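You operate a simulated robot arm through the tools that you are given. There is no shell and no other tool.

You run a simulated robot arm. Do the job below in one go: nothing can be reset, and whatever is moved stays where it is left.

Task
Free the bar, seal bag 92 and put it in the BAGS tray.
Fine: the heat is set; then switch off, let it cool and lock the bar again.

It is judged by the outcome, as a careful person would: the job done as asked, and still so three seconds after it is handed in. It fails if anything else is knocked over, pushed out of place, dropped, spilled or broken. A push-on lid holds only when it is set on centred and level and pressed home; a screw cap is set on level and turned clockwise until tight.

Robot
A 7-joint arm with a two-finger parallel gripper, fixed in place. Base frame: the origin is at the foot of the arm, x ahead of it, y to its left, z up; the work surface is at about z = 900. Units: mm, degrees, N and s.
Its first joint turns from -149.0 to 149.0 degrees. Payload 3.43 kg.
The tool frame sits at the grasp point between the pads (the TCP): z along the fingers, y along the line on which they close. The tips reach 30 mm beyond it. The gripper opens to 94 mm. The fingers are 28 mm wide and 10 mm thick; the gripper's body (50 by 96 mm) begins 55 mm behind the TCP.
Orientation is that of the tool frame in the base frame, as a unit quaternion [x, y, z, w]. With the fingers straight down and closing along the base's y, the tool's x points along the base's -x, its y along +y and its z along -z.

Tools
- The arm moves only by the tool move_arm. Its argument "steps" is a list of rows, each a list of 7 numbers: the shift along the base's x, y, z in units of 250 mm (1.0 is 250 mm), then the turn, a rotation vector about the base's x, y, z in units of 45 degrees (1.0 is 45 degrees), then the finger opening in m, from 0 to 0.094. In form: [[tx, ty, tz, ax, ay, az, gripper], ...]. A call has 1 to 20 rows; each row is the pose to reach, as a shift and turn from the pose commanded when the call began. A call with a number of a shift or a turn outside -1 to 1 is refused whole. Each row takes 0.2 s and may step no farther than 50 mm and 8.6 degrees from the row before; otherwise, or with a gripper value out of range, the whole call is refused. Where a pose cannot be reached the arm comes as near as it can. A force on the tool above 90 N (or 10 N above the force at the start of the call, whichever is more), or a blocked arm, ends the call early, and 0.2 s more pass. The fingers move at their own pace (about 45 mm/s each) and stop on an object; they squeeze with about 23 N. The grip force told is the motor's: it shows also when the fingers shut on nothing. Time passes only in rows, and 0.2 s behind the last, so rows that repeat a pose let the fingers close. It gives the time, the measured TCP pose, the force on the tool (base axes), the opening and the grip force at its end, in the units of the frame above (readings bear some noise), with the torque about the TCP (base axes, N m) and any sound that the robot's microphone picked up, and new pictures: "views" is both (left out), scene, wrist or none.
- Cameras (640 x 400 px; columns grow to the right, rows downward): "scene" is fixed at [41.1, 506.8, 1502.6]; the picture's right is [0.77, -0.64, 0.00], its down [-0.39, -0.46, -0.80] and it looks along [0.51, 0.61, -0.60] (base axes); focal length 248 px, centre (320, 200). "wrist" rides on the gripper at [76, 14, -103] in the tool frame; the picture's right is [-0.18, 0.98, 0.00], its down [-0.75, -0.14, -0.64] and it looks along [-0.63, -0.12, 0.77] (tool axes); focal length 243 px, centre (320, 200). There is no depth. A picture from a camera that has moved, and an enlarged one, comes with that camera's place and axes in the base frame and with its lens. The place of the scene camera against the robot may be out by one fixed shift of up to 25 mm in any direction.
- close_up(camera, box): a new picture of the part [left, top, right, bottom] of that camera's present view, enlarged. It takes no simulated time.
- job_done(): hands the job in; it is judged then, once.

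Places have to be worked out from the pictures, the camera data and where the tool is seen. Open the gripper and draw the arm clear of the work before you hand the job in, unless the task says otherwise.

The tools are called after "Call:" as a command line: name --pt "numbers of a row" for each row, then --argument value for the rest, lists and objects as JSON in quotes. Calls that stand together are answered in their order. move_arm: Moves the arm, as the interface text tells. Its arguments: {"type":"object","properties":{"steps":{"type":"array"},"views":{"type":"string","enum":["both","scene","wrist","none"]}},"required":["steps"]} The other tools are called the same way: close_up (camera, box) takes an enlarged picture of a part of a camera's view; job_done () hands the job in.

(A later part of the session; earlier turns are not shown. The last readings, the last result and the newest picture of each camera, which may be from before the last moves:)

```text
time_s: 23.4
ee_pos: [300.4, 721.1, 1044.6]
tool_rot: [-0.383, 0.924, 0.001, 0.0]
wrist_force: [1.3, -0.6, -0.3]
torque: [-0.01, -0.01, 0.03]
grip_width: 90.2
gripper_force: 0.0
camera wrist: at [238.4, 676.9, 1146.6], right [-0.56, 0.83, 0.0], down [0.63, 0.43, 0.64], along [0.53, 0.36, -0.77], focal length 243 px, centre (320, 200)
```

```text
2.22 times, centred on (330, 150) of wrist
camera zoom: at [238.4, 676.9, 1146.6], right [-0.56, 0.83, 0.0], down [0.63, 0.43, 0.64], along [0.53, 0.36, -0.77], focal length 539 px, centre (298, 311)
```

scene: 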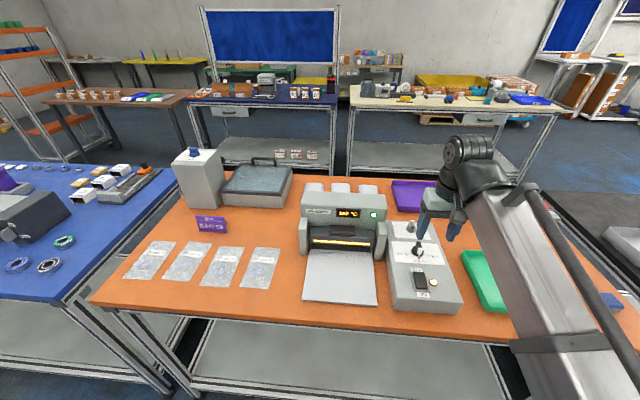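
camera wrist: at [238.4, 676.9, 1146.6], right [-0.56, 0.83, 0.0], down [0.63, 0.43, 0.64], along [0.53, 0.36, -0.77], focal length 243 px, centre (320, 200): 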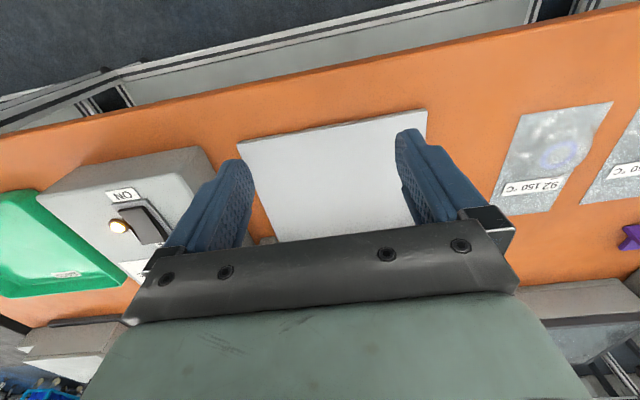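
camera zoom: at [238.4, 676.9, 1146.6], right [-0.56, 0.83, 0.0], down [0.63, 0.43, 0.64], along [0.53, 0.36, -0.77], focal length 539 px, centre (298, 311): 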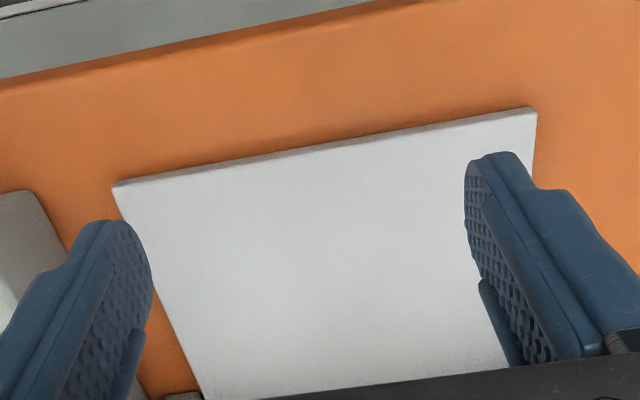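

I've located the plate (front edge centre ≈[319, 741], 198 mm wide). To see into the jaw, I'll tilt the tool 25° outward here.

Call:
move_arm --pt "0 0 0 0.1 -0.1 0 0.09" --pt "0 0 0 0.2 -0.2 0 0.09" --pt "0 0 0 0.3 -0.3 0 0.09" --pt "0 0 0 0.4 -0.4 0 0.09" --pt "0 0 0 0.4 -0.4 0 0.09" --views "wrist"

Call:
close_up --camera "wrist" --box '[200, 60, 460, 240]'

```text
time_s: 24.6
ee_pos: [300.9, 719.5, 1045.9]
tool_rot: [-0.373, 0.901, 0.086, 0.205]
wrist_force: [0.3, 0.6, -0.2]
torque: [0.01, 0.01, 0.01]
grip_width: 90.0
gripper_force: 0.0
camera wrist: at [212.7, 649.5, 1104.1], right [-0.58, 0.81, 0.08], down [0.38, 0.18, 0.9], along [0.72, 0.55, -0.42], focal length 243 px, centre (320, 200)
```

wrist: 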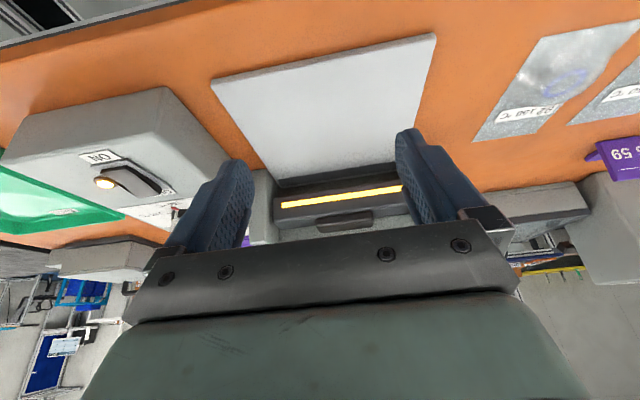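

```text
2.22 times, centred on (330, 150) of wrist
camera zoom: at [212.7, 649.5, 1104.1], right [-0.58, 0.81, 0.08], down [0.38, 0.18, 0.9], along [0.72, 0.55, -0.42], focal length 539 px, centre (298, 311)
```

zoom: 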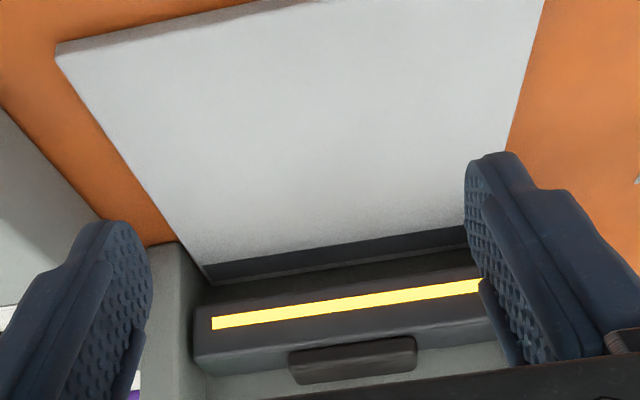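

Call:
close_up --camera "wrist" --box '[270, 150, 410, 240]'

```text
4.44 times, centred on (340, 195) of wrist
camera zoom: at [212.7, 649.5, 1104.1], right [-0.58, 0.81, 0.08], down [0.38, 0.18, 0.9], along [0.72, 0.55, -0.42], focal length 1078 px, centre (231, 222)
```

zoom: 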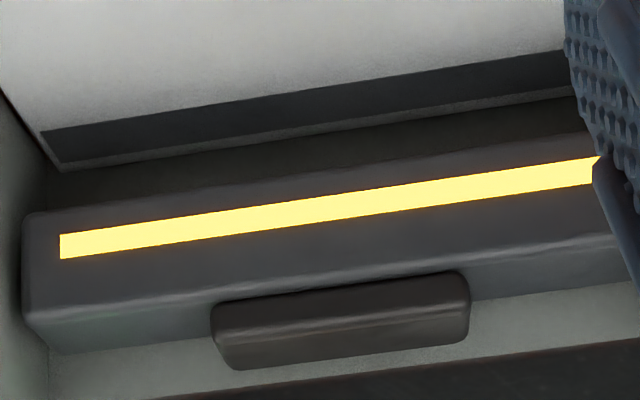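

The jaw is clear: a dark sealing strip on the plate at U≈935–963 mm (table-axis distance) under the bar, with a gap of ~40 mm. I'll undo the tilt and move over bag 92.

Call:
move_arm --pt "0 0 0 -0.1 0.1 0 0.094" --pt "0 0 0 -0.2 0.2 0 0.094" --pt "0 0 0 -0.3 0.3 0 0.094" --pt "0 0 0 -0.4 0.4 0 0.094" --pt "-0.11 0.15 0 -0.4 0.4 0 0.094" --pt "-0.22 0.3 0 -0.4 0.4 0 0.094" --pt "-0.33 0.45 0 -0.4 0.4 0 0.094" --pt "-0.44 0.6 0 -0.4 0.4 0 0.094" --pt "-0.55 0.76 0 -0.4 0.4 0 0.094" --pt "-0.48 0.86 0 -0.4 0.4 0 0.094" --pt "-0.4 0.96 0 -0.4 0.4 0 0.094" --pt "-0.4 0.96 0 -0.4 0.4 0 0.094" --views "wrist"

Call:
close_up --camera "wrist" --box '[200, 40, 440, 220]'

```text
time_s: 27.2
ee_pos: [202.8, 958.0, 1044.2]
tool_rot: [-0.382, 0.924, 0.001, 0.001]
wrist_force: [0.4, -0.1, 0.6]
torque: [-0.02, -0.01, 0.03]
grip_width: 93.9
gripper_force: 0.1
camera wrist: at [139.3, 913.3, 1147.1], right [-0.56, 0.83, 0.0], down [0.63, 0.43, 0.64], along [0.53, 0.36, -0.77], focal length 243 px, centre (320, 200)
```

wrist: 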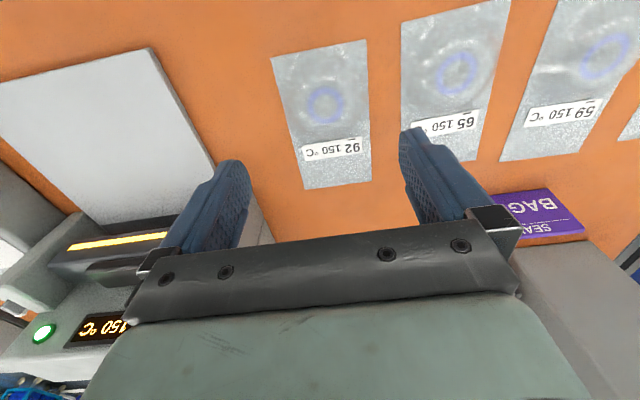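

```text
2.22 times, centred on (320, 130) of wrist
camera zoom: at [139.3, 913.3, 1147.1], right [-0.56, 0.83, 0.0], down [0.63, 0.43, 0.64], along [0.53, 0.36, -0.77], focal length 539 px, centre (320, 356)
```

zoom: 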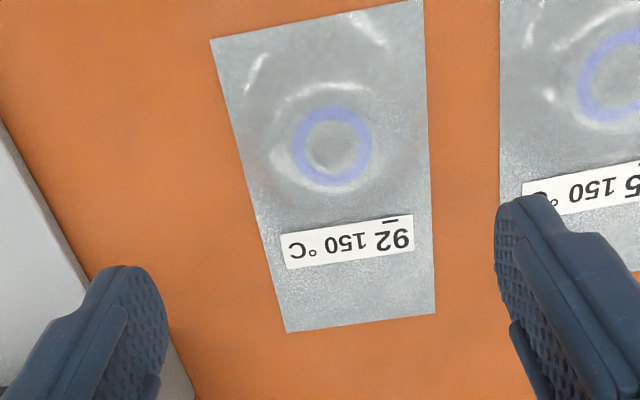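

The bag is centred ≈5 mm toward −w from my TCP and skewed ~1.3°. I'll correct and descend part way to z≈965.

Call:
move_arm --pt "-0.014 0.015 -0.1 0 0 -0.03 0.094" --pt "-0.014 0.015 -0.22 0 0 -0.03 0.094" --pt "-0.014 0.015 -0.31 0 0 -0.03 0.094" --pt "-0.014 0.015 -0.31 0 0 -0.03 0.094" --views "wrist"

Call:
close_up --camera "wrist" --box '[200, 60, 440, 240]'

```text
time_s: 28.2
ee_pos: [198.7, 962.9, 968.4]
tool_rot: [-0.371, 0.929, 0.002, 0.0]
wrist_force: [1.1, 0.0, 0.9]
torque: [-0.05, -0.01, 0.03]
grip_width: 93.9
gripper_force: 0.0
camera wrist: at [134.6, 919.8, 1070.3], right [-0.55, 0.84, 0.0], down [0.64, 0.42, 0.64], along [0.54, 0.35, -0.77], focal length 243 px, centre (320, 200)
```

wrist: 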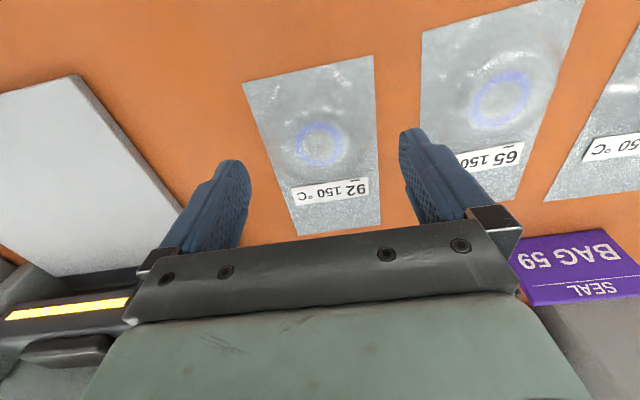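

```text
2.22 times, centred on (320, 150) of wrist
camera zoom: at [134.6, 919.8, 1070.3], right [-0.55, 0.84, 0.0], down [0.64, 0.42, 0.64], along [0.54, 0.35, -0.77], focal length 539 px, centre (320, 311)
```

zoom: 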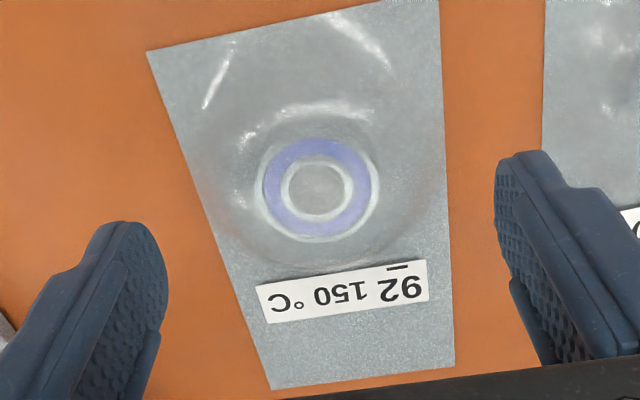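

The bag is centred within ~1 mm between the fingers. I'll descend so the tips are ~2–3 mm above the table.

Call:
move_arm --pt "0 0 -0.05 0 0 0 0.094" --pt "0 0 -0.1 0 0 0 0.094" --pt "0 0 -0.136 0 0 0 0.094" --pt "0 0 -0.136 0 0 0 0.094" --views "both"

Call:
close_up --camera "wrist" --box '[200, 60, 440, 240]'

Call:
close_up --camera "scene" --box '[180, 200, 310, 310]'

```text
time_s: 29.2
ee_pos: [199.1, 964.3, 933.6]
tool_rot: [-0.371, 0.929, 0.001, 0.001]
wrist_force: [-0.2, 0.1, 0.4]
torque: [0.02, 0.0, -0.06]
grip_width: 93.9
gripper_force: 0.1
camera wrist: at [134.8, 920.5, 1036.0], right [-0.55, 0.84, 0.0], down [0.64, 0.42, 0.64], along [0.54, 0.35, -0.77], focal length 243 px, centre (320, 200)
```

scene: 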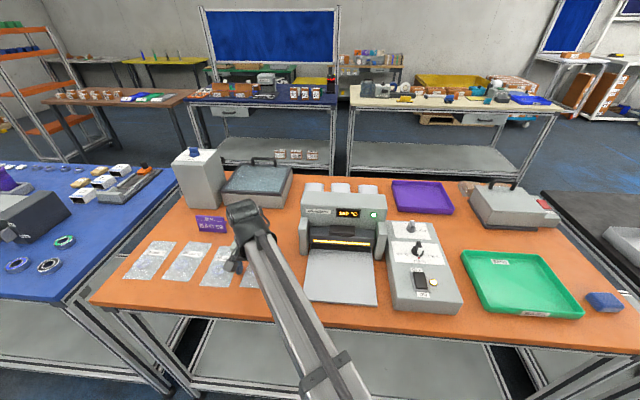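
wrist: 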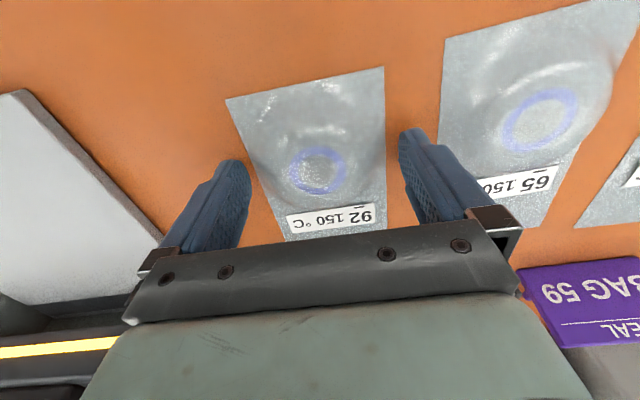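

```text
2.22 times, centred on (320, 150) of wrist
camera zoom: at [134.8, 920.5, 1036.0], right [-0.55, 0.84, 0.0], down [0.64, 0.42, 0.64], along [0.54, 0.35, -0.77], focal length 539 px, centre (320, 311)
```

zoom: 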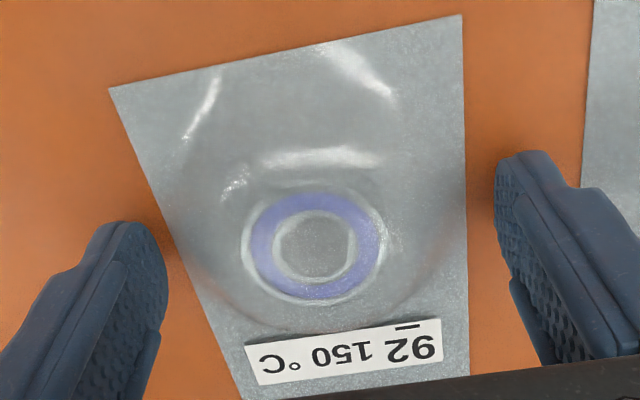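

```text
3.64 times, centred on (245, 255) of scene
camera zoom: at [41.1, 506.8, 1502.6], right [0.77, -0.64, 0.0], down [-0.39, -0.46, -0.8], along [0.51, 0.61, -0.6], focal length 902 px, centre (593, 0)
```

zoom: 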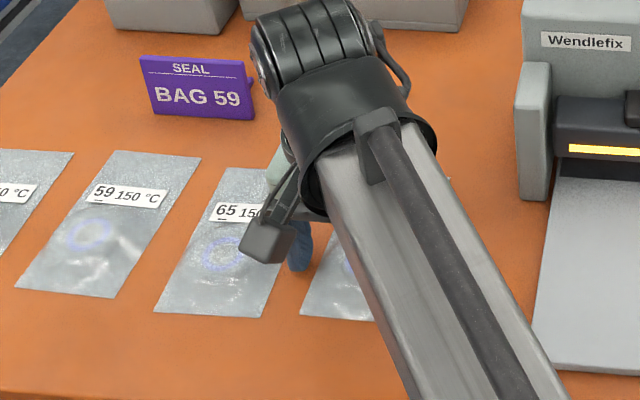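

Tips are about 3 mm above the table. I'll go 2 mm lower and close on the bag's sides.

Call:
move_arm --pt "0 0 -0.008 0 0 0 0.094" --pt "0 0 -0.008 0 0 0 0.085" --pt "0 0 -0.008 0 0 0 0.075" --pt "0 0 -0.008 0 0 0 0.06" --pt "0 0 -0.008 0 0 0 0.05" --pt "0 0 -0.008 0 0 0 0.05" --views "wrist"

Call:
close_up --camera "wrist" --box '[200, 60, 440, 240]'

```text
time_s: 30.6
ee_pos: [197.8, 963.4, 931.1]
tool_rot: [-0.372, 0.928, 0.001, 0.001]
wrist_force: [-0.9, -0.2, 0.8]
torque: [0.01, -0.02, 0.02]
grip_width: 84.4
gripper_force: 23.4
camera wrist: at [134.5, 920.3, 1034.1], right [-0.55, 0.84, 0.0], down [0.64, 0.42, 0.64], along [0.54, 0.35, -0.77], focal length 243 px, centre (320, 200)
```

wrist: 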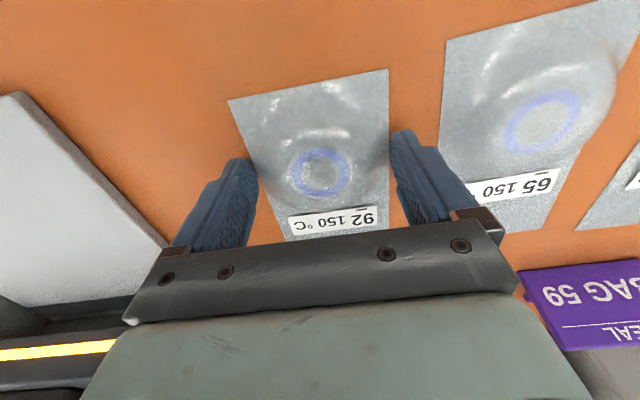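

```text
2.22 times, centred on (320, 150) of wrist
camera zoom: at [134.5, 920.3, 1034.1], right [-0.55, 0.84, 0.0], down [0.64, 0.42, 0.64], along [0.54, 0.35, -0.77], focal length 539 px, centre (320, 311)
```

zoom: 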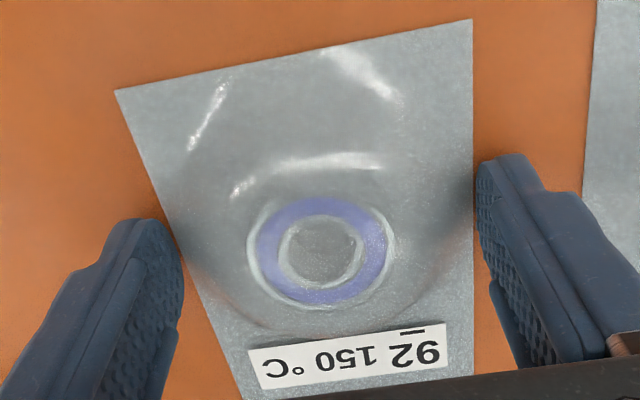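

The grip holds at 84.4 mm with 23 N. I'll lift gently and check the bag comes along.

Call:
move_arm --pt "0 0 0.02 0 0 0 0.05" --pt "0 0 0.06 0 0 0 0.05" --pt "0 0 0.12 0 0 0 0.05" --pt "0 0 0.2 0 0 0 0.05" --pt "0 0 0.28 0 0 0 0.05" --pt "0 0 0.28 0 0 0 0.05" --views "both"

Call:
close_up --camera "wrist" --box '[200, 60, 440, 240]'

```text
time_s: 32.0
ee_pos: [198.8, 963.6, 1001.4]
tool_rot: [-0.371, 0.929, 0.0, 0.001]
wrist_force: [-0.1, 0.2, -0.6]
torque: [-0.01, 0.0, -0.01]
grip_width: 84.4
gripper_force: 23.3
camera wrist: at [135.0, 920.1, 1103.6], right [-0.55, 0.84, 0.0], down [0.64, 0.42, 0.64], along [0.54, 0.35, -0.77], focal length 243 px, centre (320, 200)
```

scene: 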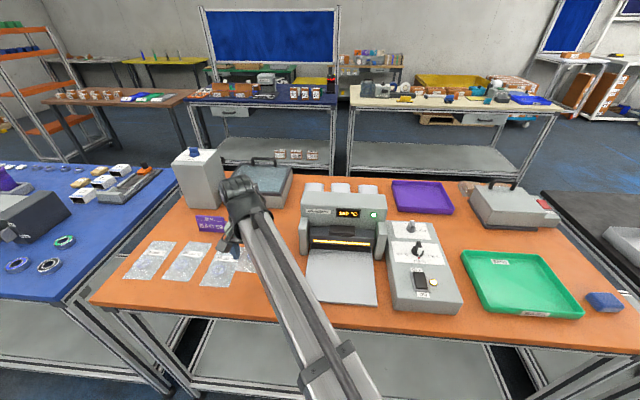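
wrist: 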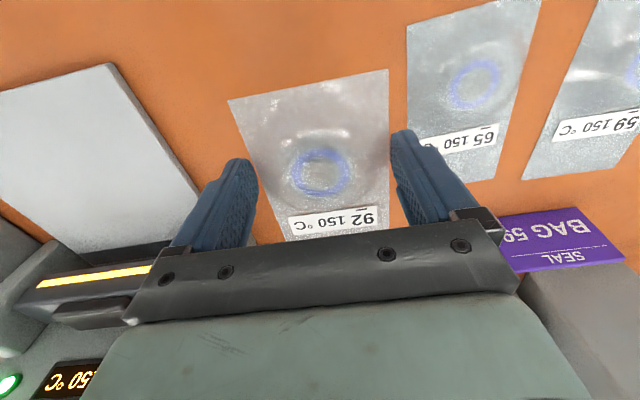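

```text
2.22 times, centred on (320, 150) of wrist
camera zoom: at [135.0, 920.1, 1103.6], right [-0.55, 0.84, 0.0], down [0.64, 0.42, 0.64], along [0.54, 0.35, -0.77], focal length 539 px, centre (320, 311)
```

zoom: 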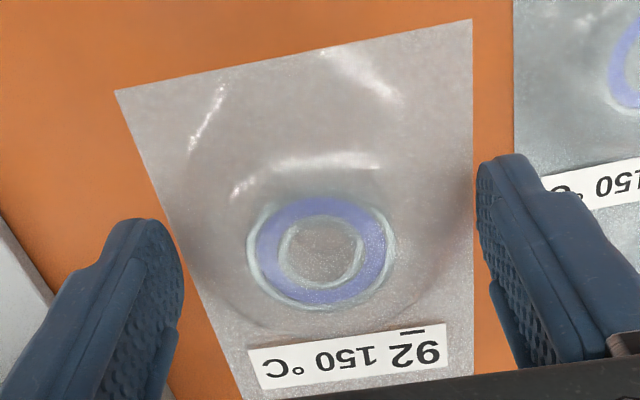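

The bag is lifted level in the grip. I'll retract from the sealer, carry it sideways to the sealer's centre line, staying in front of the uprights, and square the yaw.

Call:
move_arm --pt "-0.085 -0.085 0 0 0 0.01 0.05" --pt "-0.17 -0.17 0 0 0 0.02 0.05" --pt "-0.06 -0.28 0 0 0 0.03 0.05" --pt "0.05 -0.39 0 0 0 0.03 0.05" --pt "0.16 -0.5 0 0 0 0.03 0.05" --pt "0.28 -0.61 0 0 0 0.03 0.05" --pt "0.4 -0.73 0 0 0 0.03 0.05" --pt "0.523 -0.845 0 0 0 0.03 0.05" --pt "0.523 -0.845 0 0 0 0.03 0.05" --views "both"

Call:
close_up --camera "wrist" --box '[200, 60, 440, 240]'

Call:
close_up --camera "scene" --box '[260, 180, 420, 310]'

```text
time_s: 34.0
ee_pos: [330.4, 752.8, 999.9]
tool_rot: [-0.382, 0.924, 0.001, 0.001]
wrist_force: [-0.5, 0.0, -1.3]
torque: [0.01, 0.0, -0.04]
grip_width: 84.3
gripper_force: 23.3
camera wrist: at [266.6, 707.5, 1101.6], right [-0.57, 0.82, 0.0], down [0.63, 0.43, 0.64], along [0.53, 0.36, -0.77], focal length 243 px, centre (320, 200)
```

scene: 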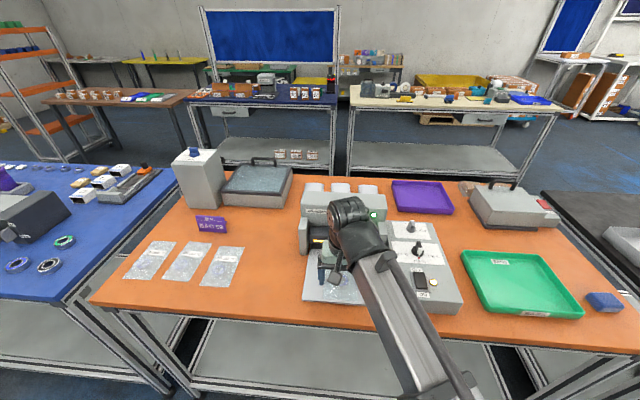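
wrist: 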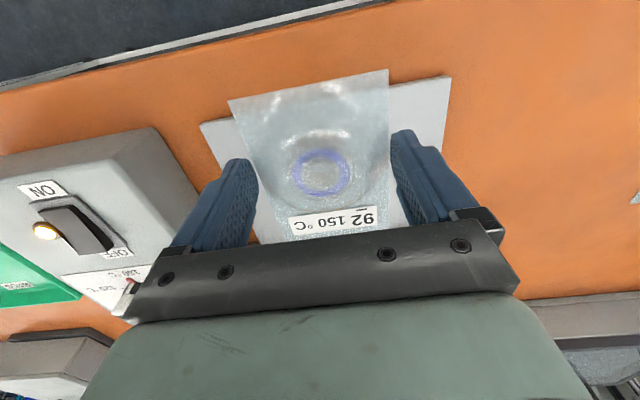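

```text
2.22 times, centred on (320, 150) of wrist
camera zoom: at [266.6, 707.5, 1101.6], right [-0.57, 0.82, 0.0], down [0.63, 0.43, 0.64], along [0.53, 0.36, -0.77], focal length 539 px, centre (320, 311)
```

zoom: 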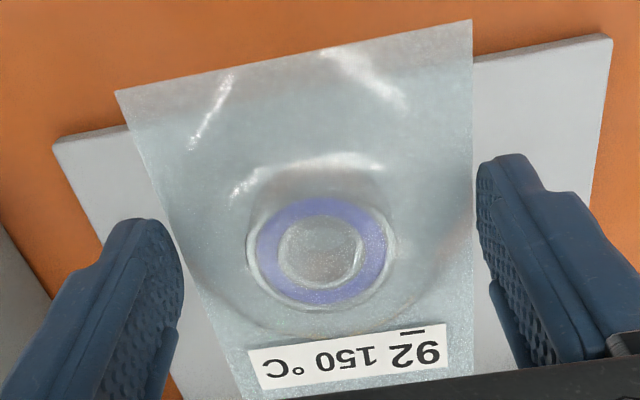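

```text
3.08 times, centred on (340, 245) of scene
camera zoom: at [41.1, 506.8, 1502.6], right [0.77, -0.64, 0.0], down [-0.39, -0.46, -0.8], along [0.51, 0.61, -0.6], focal length 763 px, centre (258, 62)
```

zoom: 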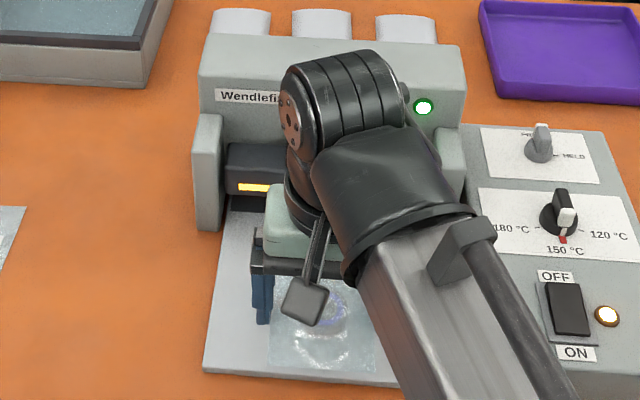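

Centred on the plate (within 1 mm). I'll lower to just above plate height in front of the jaw, then slide forward most of the way.

Call:
move_arm --pt "0 0 -0.1 0 0 0 0.05" --pt "0 0 -0.19 0 0 0 0.05" --pt "0 0 -0.222 0 0 0 0.05" --pt "0.05 0.05 -0.222 0 0 0 0.05" --pt "0.1 0.1 -0.222 0 0 0 0.05" --pt "0.15 0.15 -0.222 0 0 0 0.05" --pt "0.2 0.2 -0.222 0 0 0 0.05" --pt "0.2 0.2 -0.222 0 0 0 0.05" --views "both"

Call:
close_up --camera "scene" --box '[260, 180, 420, 310]'

```text
time_s: 35.8
ee_pos: [379.2, 802.5, 945.8]
tool_rot: [-0.383, 0.924, 0.001, 0.001]
wrist_force: [-0.3, -0.3, -1.6]
torque: [-0.04, 0.04, 0.0]
grip_width: 84.4
gripper_force: 23.2
camera wrist: at [316.1, 757.2, 1048.8], right [-0.56, 0.83, 0.0], down [0.63, 0.43, 0.64], along [0.53, 0.36, -0.77], focal length 243 px, centre (320, 200)
```

scene: 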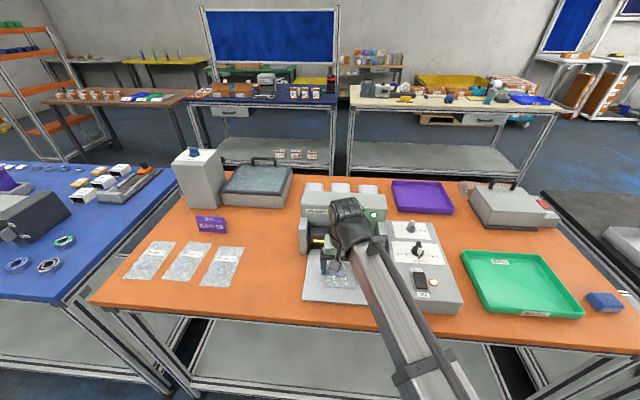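
wrist: 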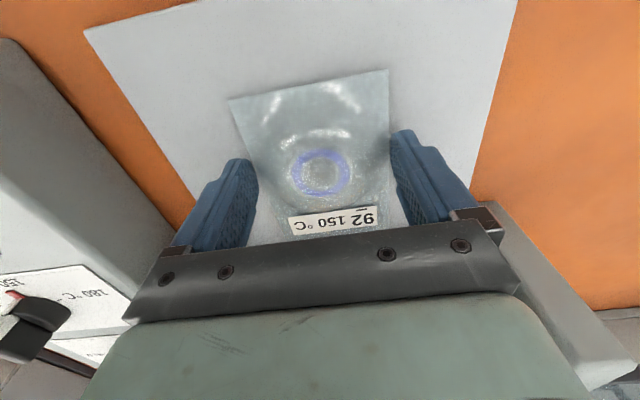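

```text
3.08 times, centred on (340, 245) of scene
camera zoom: at [41.1, 506.8, 1502.6], right [0.77, -0.64, 0.0], down [-0.39, -0.46, -0.8], along [0.51, 0.61, -0.6], focal length 763 px, centre (258, 62)
```

zoom: 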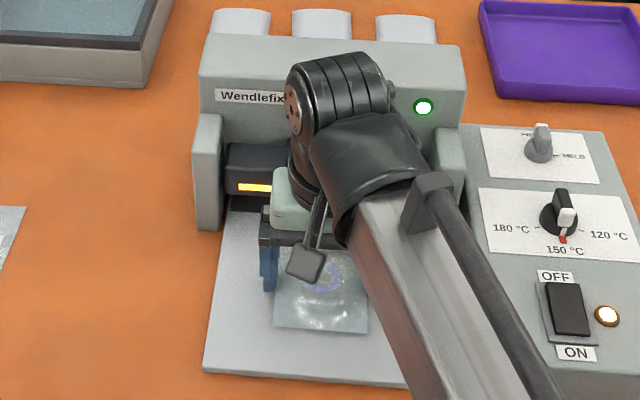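

No contact so far; TCP is at U≈836. I'll advance the last 29 mm in small steps watching force.

Call:
move_arm --pt "0.015 0.015 0 0 0 0 0.05" --pt "0.03 0.03 0 0 0 0 0.05" --pt "0.045 0.045 0 0 0 0 0.05" --pt "0.06 0.06 0 0 0 0 0.05" --pt "0.07 0.07 0 0 0 0 0.05" --pt "0.07 0.07 0 0 0 0 0.05" --views "both"

Call:
close_up --camera "scene" --box '[280, 190, 400, 290]'

```text
time_s: 37.2
ee_pos: [396.2, 818.8, 946.0]
tool_rot: [-0.383, 0.924, 0.001, 0.0]
wrist_force: [-9.5, -7.6, -1.9]
torque: [-0.24, 0.35, 0.02]
grip_width: 84.4
gripper_force: 22.6
camera wrist: at [333.6, 774.4, 1048.3], right [-0.57, 0.82, 0.0], down [0.63, 0.43, 0.64], along [0.53, 0.36, -0.77], focal length 243 px, centre (320, 200)
```

scene: 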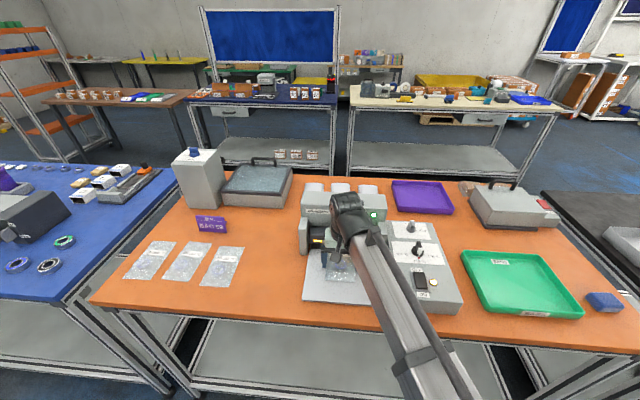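
wrist: 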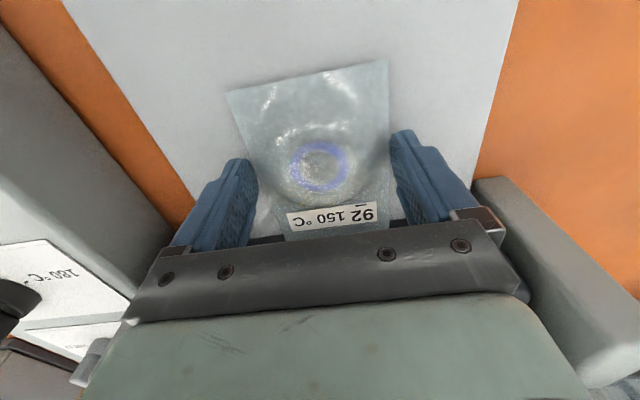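

```text
4.00 times, centred on (340, 240) of scene
camera zoom: at [41.1, 506.8, 1502.6], right [0.77, -0.64, 0.0], down [-0.39, -0.46, -0.8], along [0.51, 0.61, -0.6], focal length 992 px, centre (240, 40)
```

zoom: 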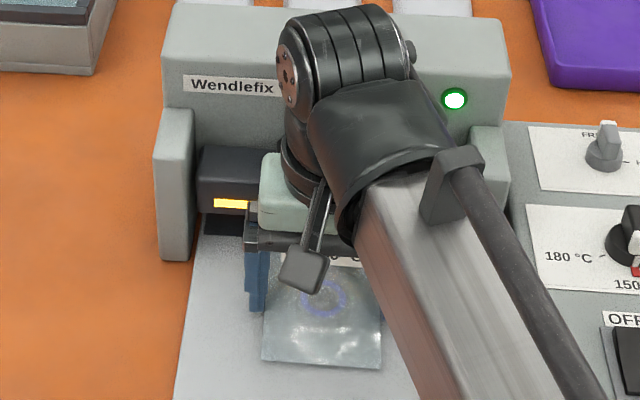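

About 12 N along the push: the bag's end met the back stop and slid ~4 mm in the grip, so it is fully in under the bar. I'll ease back 2 mm and lower it onto the plate.

Call:
move_arm --pt "-0.01 -0.01 0 0 0 0 0.05" --pt "-0.01 -0.01 -0.012 0 0 0 0.05" --pt "-0.01 -0.01 -0.02 0 0 0 0.05" --pt "-0.01 -0.01 -0.028 0 0 0 0.05" --pt "-0.01 -0.01 -0.028 0 0 0 0.05" --views "wrist"

```text
time_s: 38.4
ee_pos: [394.2, 817.8, 942.0]
tool_rot: [-0.382, 0.924, 0.001, 0.001]
wrist_force: [6.8, 0.5, 19.4]
torque: [-0.44, -0.54, 0.17]
grip_width: 84.1
gripper_force: 22.7
camera wrist: at [331.7, 772.3, 1042.7], right [-0.56, 0.83, 0.0], down [0.63, 0.43, 0.64], along [0.53, 0.36, -0.76], focal length 243 px, centre (320, 200)
```

wrist: 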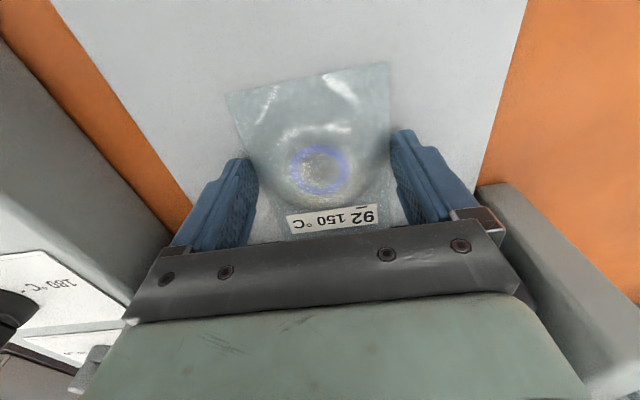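

Contact with the plate at z≈942 (19 N upward). I'll relieve 2.5 mm, open, and look.

Call:
move_arm --pt "0 0 0.008 0 0 0 0.05" --pt "0 0 0.01 0 0 0 0.07" --pt "0 0 0.01 0 0 0 0.094" --pt "0 0 0.01 0 0 0 0.094" --pt "0 0 0.01 0 0 0 0.094" --views "wrist"

Call:
close_up --camera "wrist" --box '[200, 60, 440, 240]'

```text
time_s: 39.6
ee_pos: [394.4, 818.3, 940.7]
tool_rot: [-0.382, 0.924, 0.001, 0.001]
wrist_force: [1.0, 0.5, -0.5]
torque: [0.0, -0.01, 0.0]
grip_width: 94.2
gripper_force: 0.1
camera wrist: at [330.9, 773.0, 1043.7], right [-0.56, 0.83, 0.0], down [0.63, 0.43, 0.64], along [0.53, 0.36, -0.77], focal length 243 px, centre (320, 200)
```

wrist: 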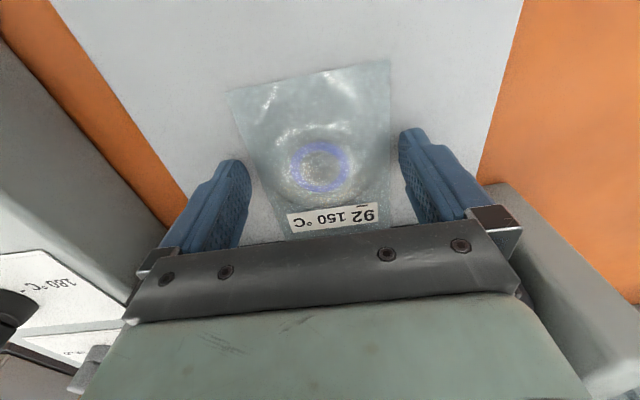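

```text
2.22 times, centred on (320, 150) of wrist
camera zoom: at [330.9, 773.0, 1043.7], right [-0.56, 0.83, 0.0], down [0.63, 0.43, 0.64], along [0.53, 0.36, -0.77], focal length 539 px, centre (320, 311)
```

zoom: 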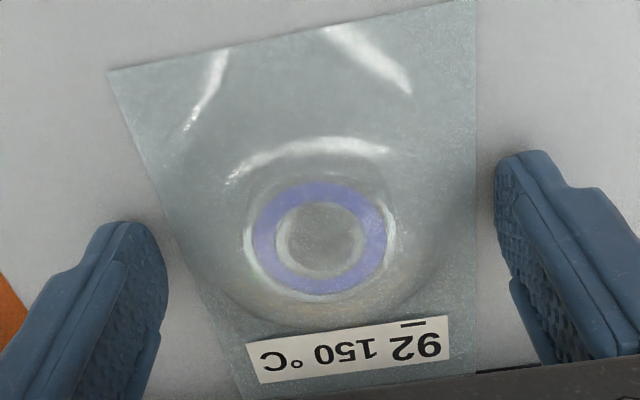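

The bag lies flat on the plate with its end under the bar. I'll rise, back off and take the tilted view to confirm the position.

Call:
move_arm --pt "0 0 0.1 0 0 0 0.094" --pt "0 0 0.25 0 0 0 0.094" --pt "0 0 0.42 0 0 0 0.094" --pt "-0.12 -0.13 0.42 0 0 0 0.094" --pt "-0.25 -0.26 0.42 0 0 0 0.094" --pt "-0.374 -0.395 0.42 0.1 -0.1 0 0.094" --pt "-0.374 -0.395 0.42 0.2 -0.2 0 0.094" --pt "-0.374 -0.395 0.42 0.3 -0.3 0 0.094" --pt "-0.374 -0.395 0.42 0.4 -0.4 0 0.094" --pt "-0.374 -0.395 0.42 0.4 -0.4 0 0.094" --views "both"

Call:
close_up --camera "wrist" --box '[250, 60, 430, 240]'

Call:
close_up --camera "scene" --box '[280, 190, 400, 290]'

```text
time_s: 41.8
ee_pos: [299.8, 718.4, 1047.3]
tool_rot: [-0.373, 0.901, 0.085, 0.204]
wrist_force: [0.0, 0.3, -0.2]
torque: [-0.01, -0.01, -0.01]
grip_width: 94.1
gripper_force: 0.1
camera wrist: at [211.4, 648.4, 1105.9], right [-0.58, 0.81, 0.08], down [0.38, 0.18, 0.9], along [0.72, 0.55, -0.42], focal length 243 px, centre (320, 200)
```

scene: 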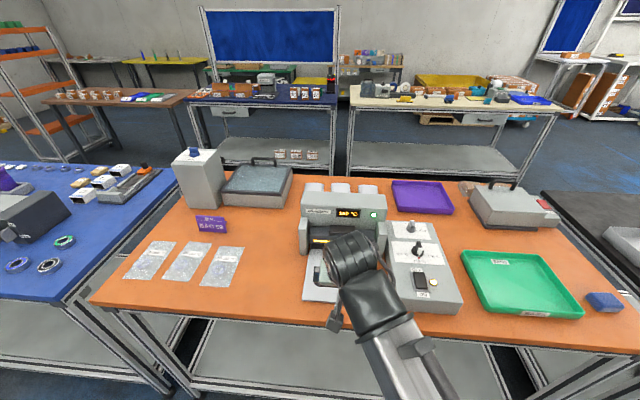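
wrist: 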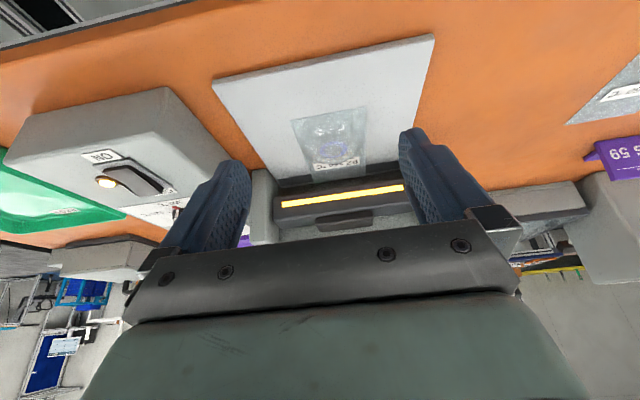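

```text
2.22 times, centred on (340, 150) of wrist
camera zoom: at [211.4, 648.4, 1105.9], right [-0.58, 0.81, 0.08], down [0.38, 0.18, 0.9], along [0.72, 0.55, -0.42], focal length 539 px, centre (276, 311)
```

zoom: 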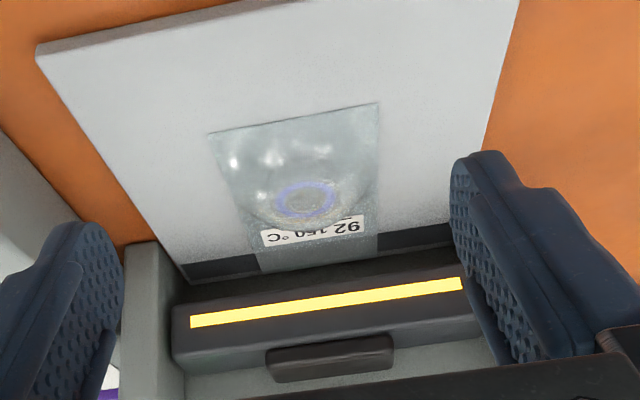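

```text
4.00 times, centred on (340, 240) of scene
camera zoom: at [41.1, 506.8, 1502.6], right [0.77, -0.64, 0.0], down [-0.39, -0.46, -0.8], along [0.51, 0.61, -0.6], focal length 992 px, centre (240, 40)
```

zoom: 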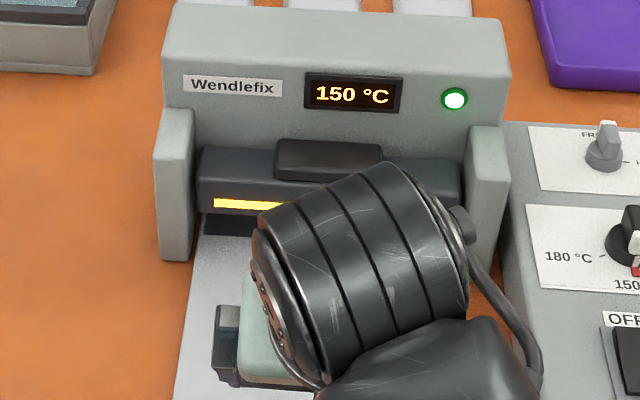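

Call:
close_up --camera "wrist" --box '[280, 140, 400, 235]'

```text
4.21 times, centred on (340, 188) of wrist
camera zoom: at [211.4, 648.4, 1105.9], right [-0.58, 0.81, 0.08], down [0.38, 0.18, 0.9], along [0.72, 0.55, -0.42], focal length 1022 px, centre (236, 253)
```

zoom: 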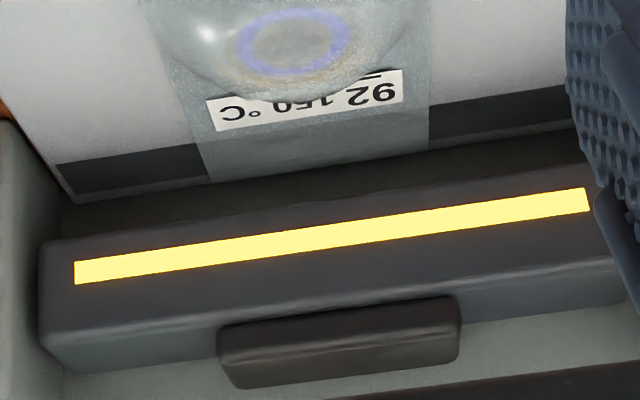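

The bag covers the sealing strip to the back edge, with the label clear of it. Next I close the fingers, straighten the tool and hover above the bar's handle (≈[448, 870]).

Call:
move_arm --pt "0 0 0.05 -0.1 0.1 0 0.05" --pt "0 0 0.1 -0.2 0.2 0 0.02" --pt "0 0 0.15 -0.3 0.3 0 0.0" --pt "0 0 0.17 -0.4 0.4 0 0.0" --pt "0.12 0.12 0.17 -0.4 0.4 0 0.0" --pt "0.24 0.24 0.17 -0.4 0.4 0 0.0" --pt "0.36 0.36 0.17 -0.4 0.4 0 0.0" --pt "0.48 0.48 0.17 -0.4 0.4 0 0.0" --pt "0.594 0.605 0.17 -0.4 0.4 0 0.0" --pt "0.594 0.605 0.17 -0.4 0.4 0 0.0" --views "both"

Call:
close_up --camera "wrist" --box '[220, 40, 420, 220]'

Call:
close_up --camera "scene" --box '[280, 160, 400, 260]'

```text
time_s: 44.0
ee_pos: [450.5, 868.8, 1088.4]
tool_rot: [-0.383, 0.924, 0.001, 0.001]
wrist_force: [0.1, -0.5, -0.3]
torque: [-0.02, -0.01, 0.05]
grip_width: 0.2
gripper_force: 22.9
camera wrist: at [387.9, 824.9, 1190.7], right [-0.56, 0.83, 0.0], down [0.63, 0.43, 0.64], along [0.53, 0.36, -0.77], focal length 243 px, centre (320, 200)
```

scene: 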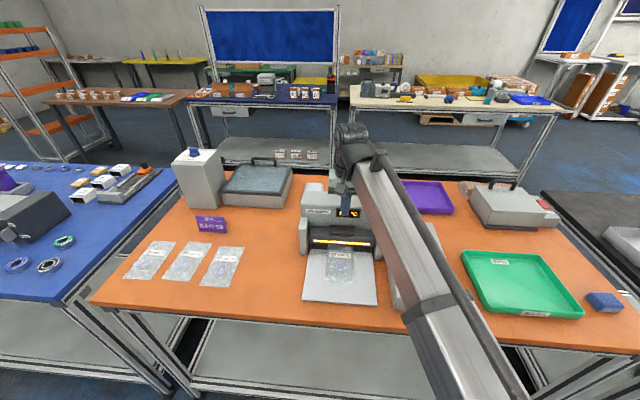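
wrist: 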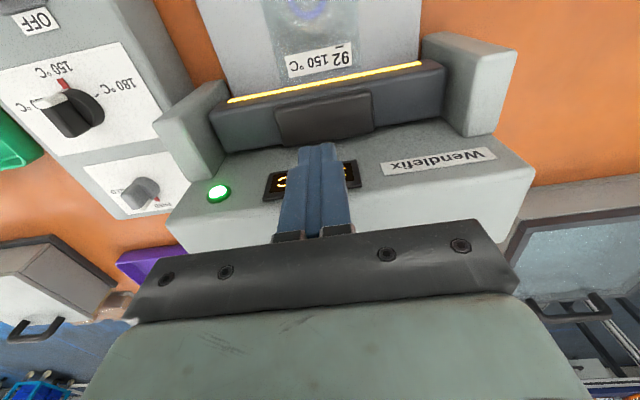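

```text
2.22 times, centred on (320, 130) of wrist
camera zoom: at [387.9, 824.9, 1190.7], right [-0.56, 0.83, 0.0], down [0.63, 0.43, 0.64], along [0.53, 0.36, -0.77], focal length 539 px, centre (320, 356)
```

zoom: 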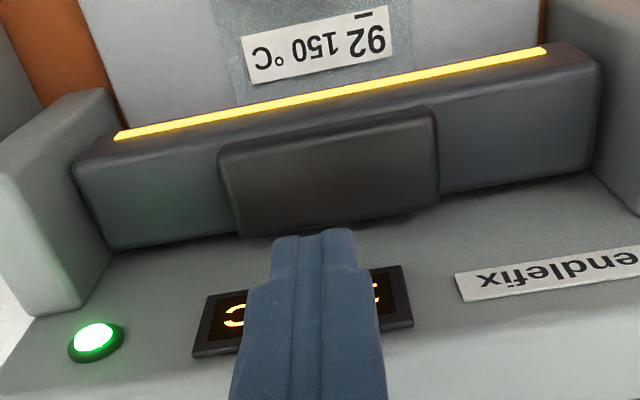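

```text
4.00 times, centred on (340, 210) of scene
camera zoom: at [41.1, 506.8, 1502.6], right [0.77, -0.64, 0.0], down [-0.39, -0.46, -0.8], along [0.51, 0.61, -0.6], focal length 992 px, centre (240, 160)
```

zoom: 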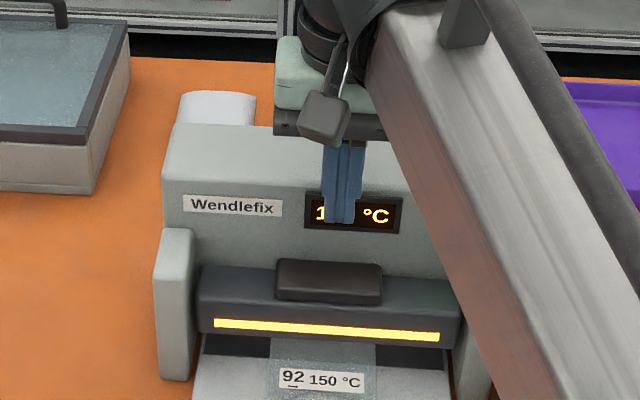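

The TCP axis falls on the handle's centre (≈4 mm off sideways). I'll shift 6 mm and come down to just above the handle.

Call:
move_arm --pt "-0.024 0.002 -0.08 0 0 0 0.0" --pt "-0.024 0.002 -0.16 0 0 0 0.0" --pt "-0.024 0.002 -0.22 0 0 0 0.0" --pt "-0.024 0.002 -0.25 0 0 0 0.0" --pt "-0.024 0.002 -0.25 0 0 0 0.0" --views "both"

Call:
close_up --camera "scene" --box '[280, 160, 400, 260]'

Call:
close_up --camera "wrist" --box '[220, 40, 420, 220]'

```text
time_s: 45.2
ee_pos: [443.3, 868.8, 1027.5]
tool_rot: [-0.383, 0.924, 0.001, 0.0]
wrist_force: [-1.3, 0.8, 1.1]
torque: [-0.03, 0.06, -0.02]
grip_width: 0.0
gripper_force: 22.9
camera wrist: at [380.5, 824.3, 1128.4], right [-0.56, 0.83, 0.0], down [0.63, 0.43, 0.64], along [0.53, 0.36, -0.77], focal length 243 px, centre (320, 200)
```

scene: 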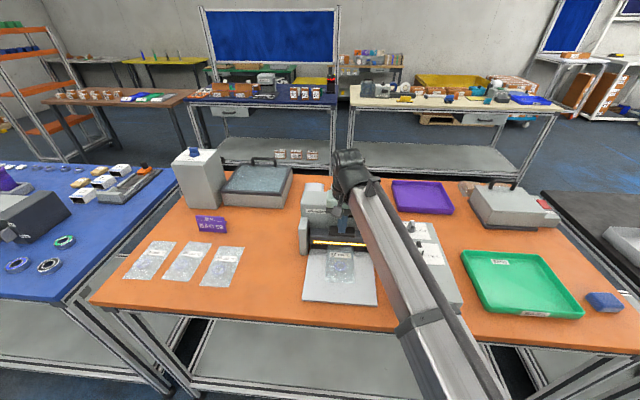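
wrist: 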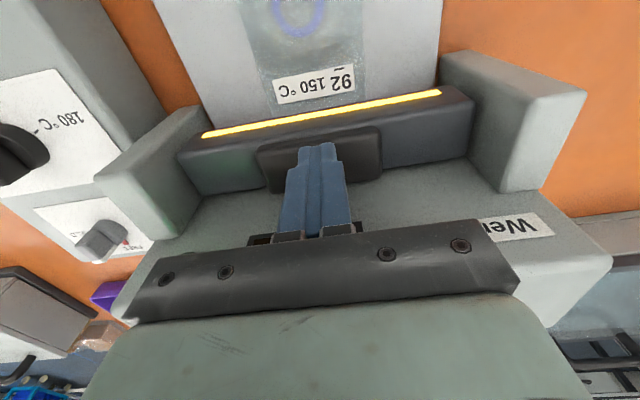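

```text
4.00 times, centred on (340, 210) of scene
camera zoom: at [41.1, 506.8, 1502.6], right [0.77, -0.64, 0.0], down [-0.39, -0.46, -0.8], along [0.51, 0.61, -0.6], focal length 992 px, centre (240, 160)
```

zoom: 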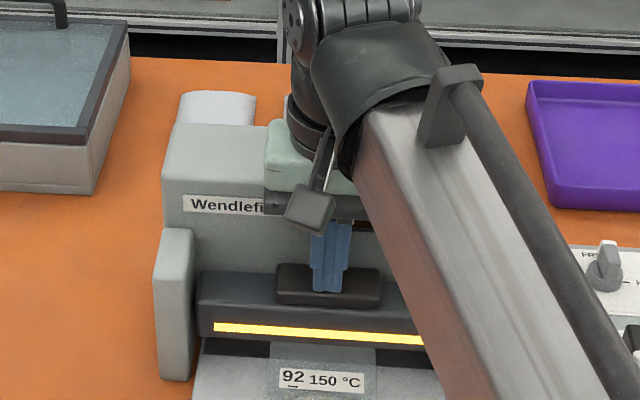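

```text
2.22 times, centred on (320, 130) of wrist
camera zoom: at [380.5, 824.3, 1128.4], right [-0.56, 0.83, 0.0], down [0.63, 0.43, 0.64], along [0.53, 0.36, -0.77], focal length 539 px, centre (320, 356)
```

zoom: 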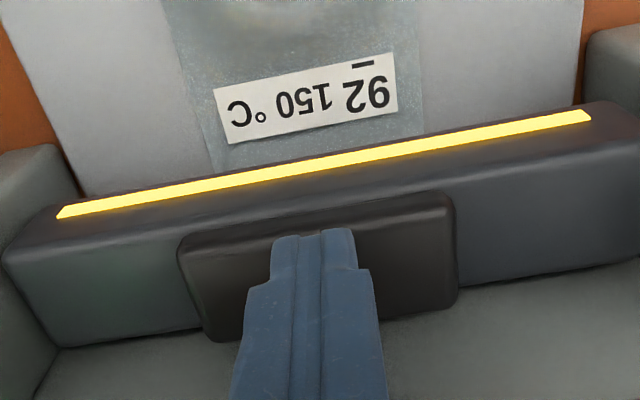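

Tips are just above the handle. Now I press down slowly in 4 mm steps and watch the force.

Call:
move_arm --pt "0 0 -0.016 0 0 0 0.0" --pt "0 0 -0.032 0 0 0 0.0" --pt "0 0 -0.048 0 0 0 0.0" --pt "0 0 -0.064 0 0 0 0.0" --views "scene"

Call:
close_up --camera "scene" --box '[280, 160, 400, 260]'

```text
time_s: 46.2
ee_pos: [443.1, 869.3, 1011.1]
tool_rot: [-0.382, 0.924, 0.001, 0.0]
wrist_force: [-1.3, -2.9, 4.9]
torque: [-0.15, 0.03, 0.0]
grip_width: 0.0
gripper_force: 22.8
```

scene: 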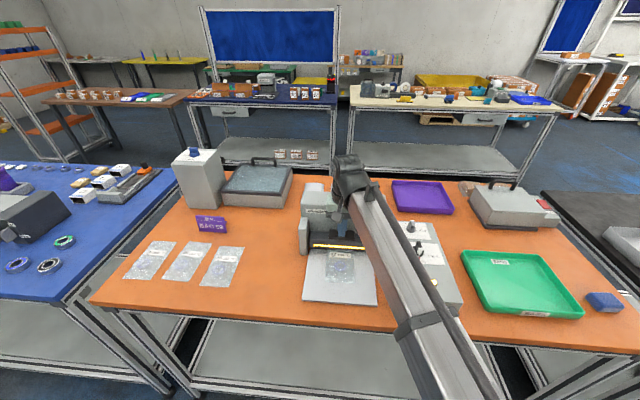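

```text
4.00 times, centred on (340, 210) of scene
camera zoom: at [41.1, 506.8, 1502.6], right [0.77, -0.64, 0.0], down [-0.39, -0.46, -0.8], along [0.51, 0.61, -0.6], focal length 992 px, centre (240, 160)
```

zoom: 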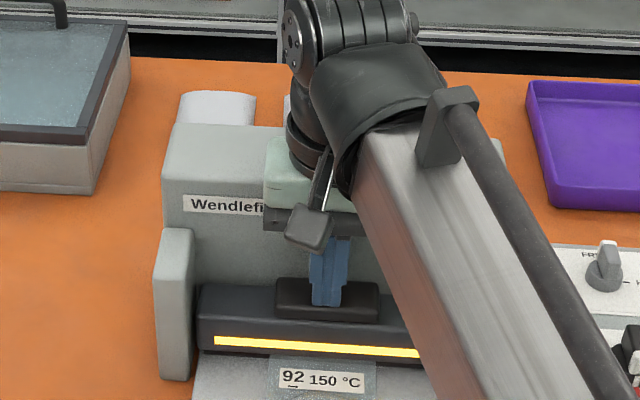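

The bar moves down freely (≈5 N). I'll continue pressing.

Call:
move_arm --pt "0 0 -0.016 0 0 0 0.0" --pt "0 0 -0.032 0 0 0 0.0" --pt "0 0 -0.048 0 0 0 0.0" --pt "0 0 -0.064 0 0 0 0.0" --views "scene"

Call:
close_up --camera "scene" --box '[280, 160, 400, 260]'

```text
time_s: 47.2
ee_pos: [444.3, 872.2, 1003.8]
tool_rot: [-0.383, 0.924, 0.003, 0.006]
wrist_force: [-5.7, -10.9, 23.7]
torque: [0.52, -0.8, -0.18]
grip_width: 0.1
gripper_force: 22.8
stopped in row 4: the force on the tool passed its limit at 95 N (the readings are from after the stop); the commanded pose is now the measured one
```

scene: 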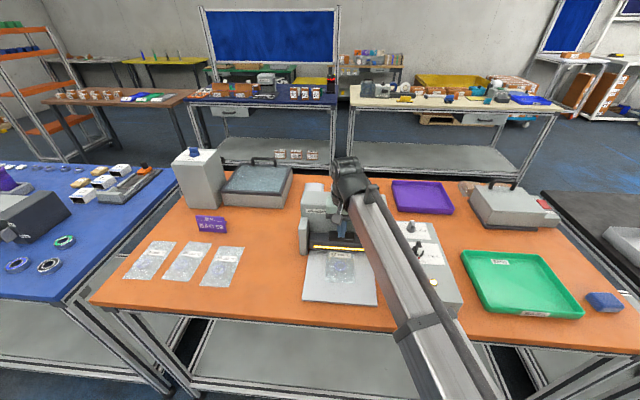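

```text
4.00 times, centred on (340, 210) of scene
camera zoom: at [41.1, 506.8, 1502.6], right [0.77, -0.64, 0.0], down [-0.39, -0.46, -0.8], along [0.51, 0.61, -0.6], focal length 992 px, centre (240, 160)
```

zoom: 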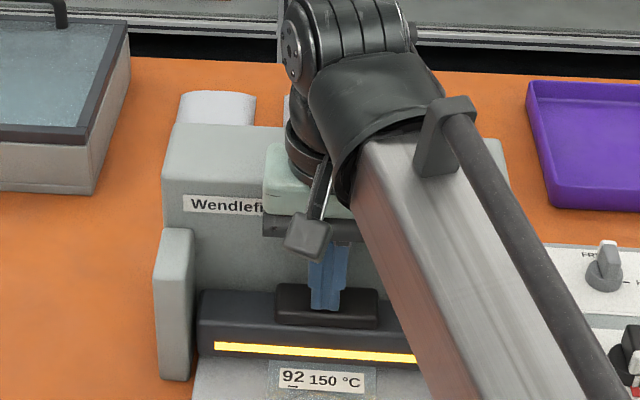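

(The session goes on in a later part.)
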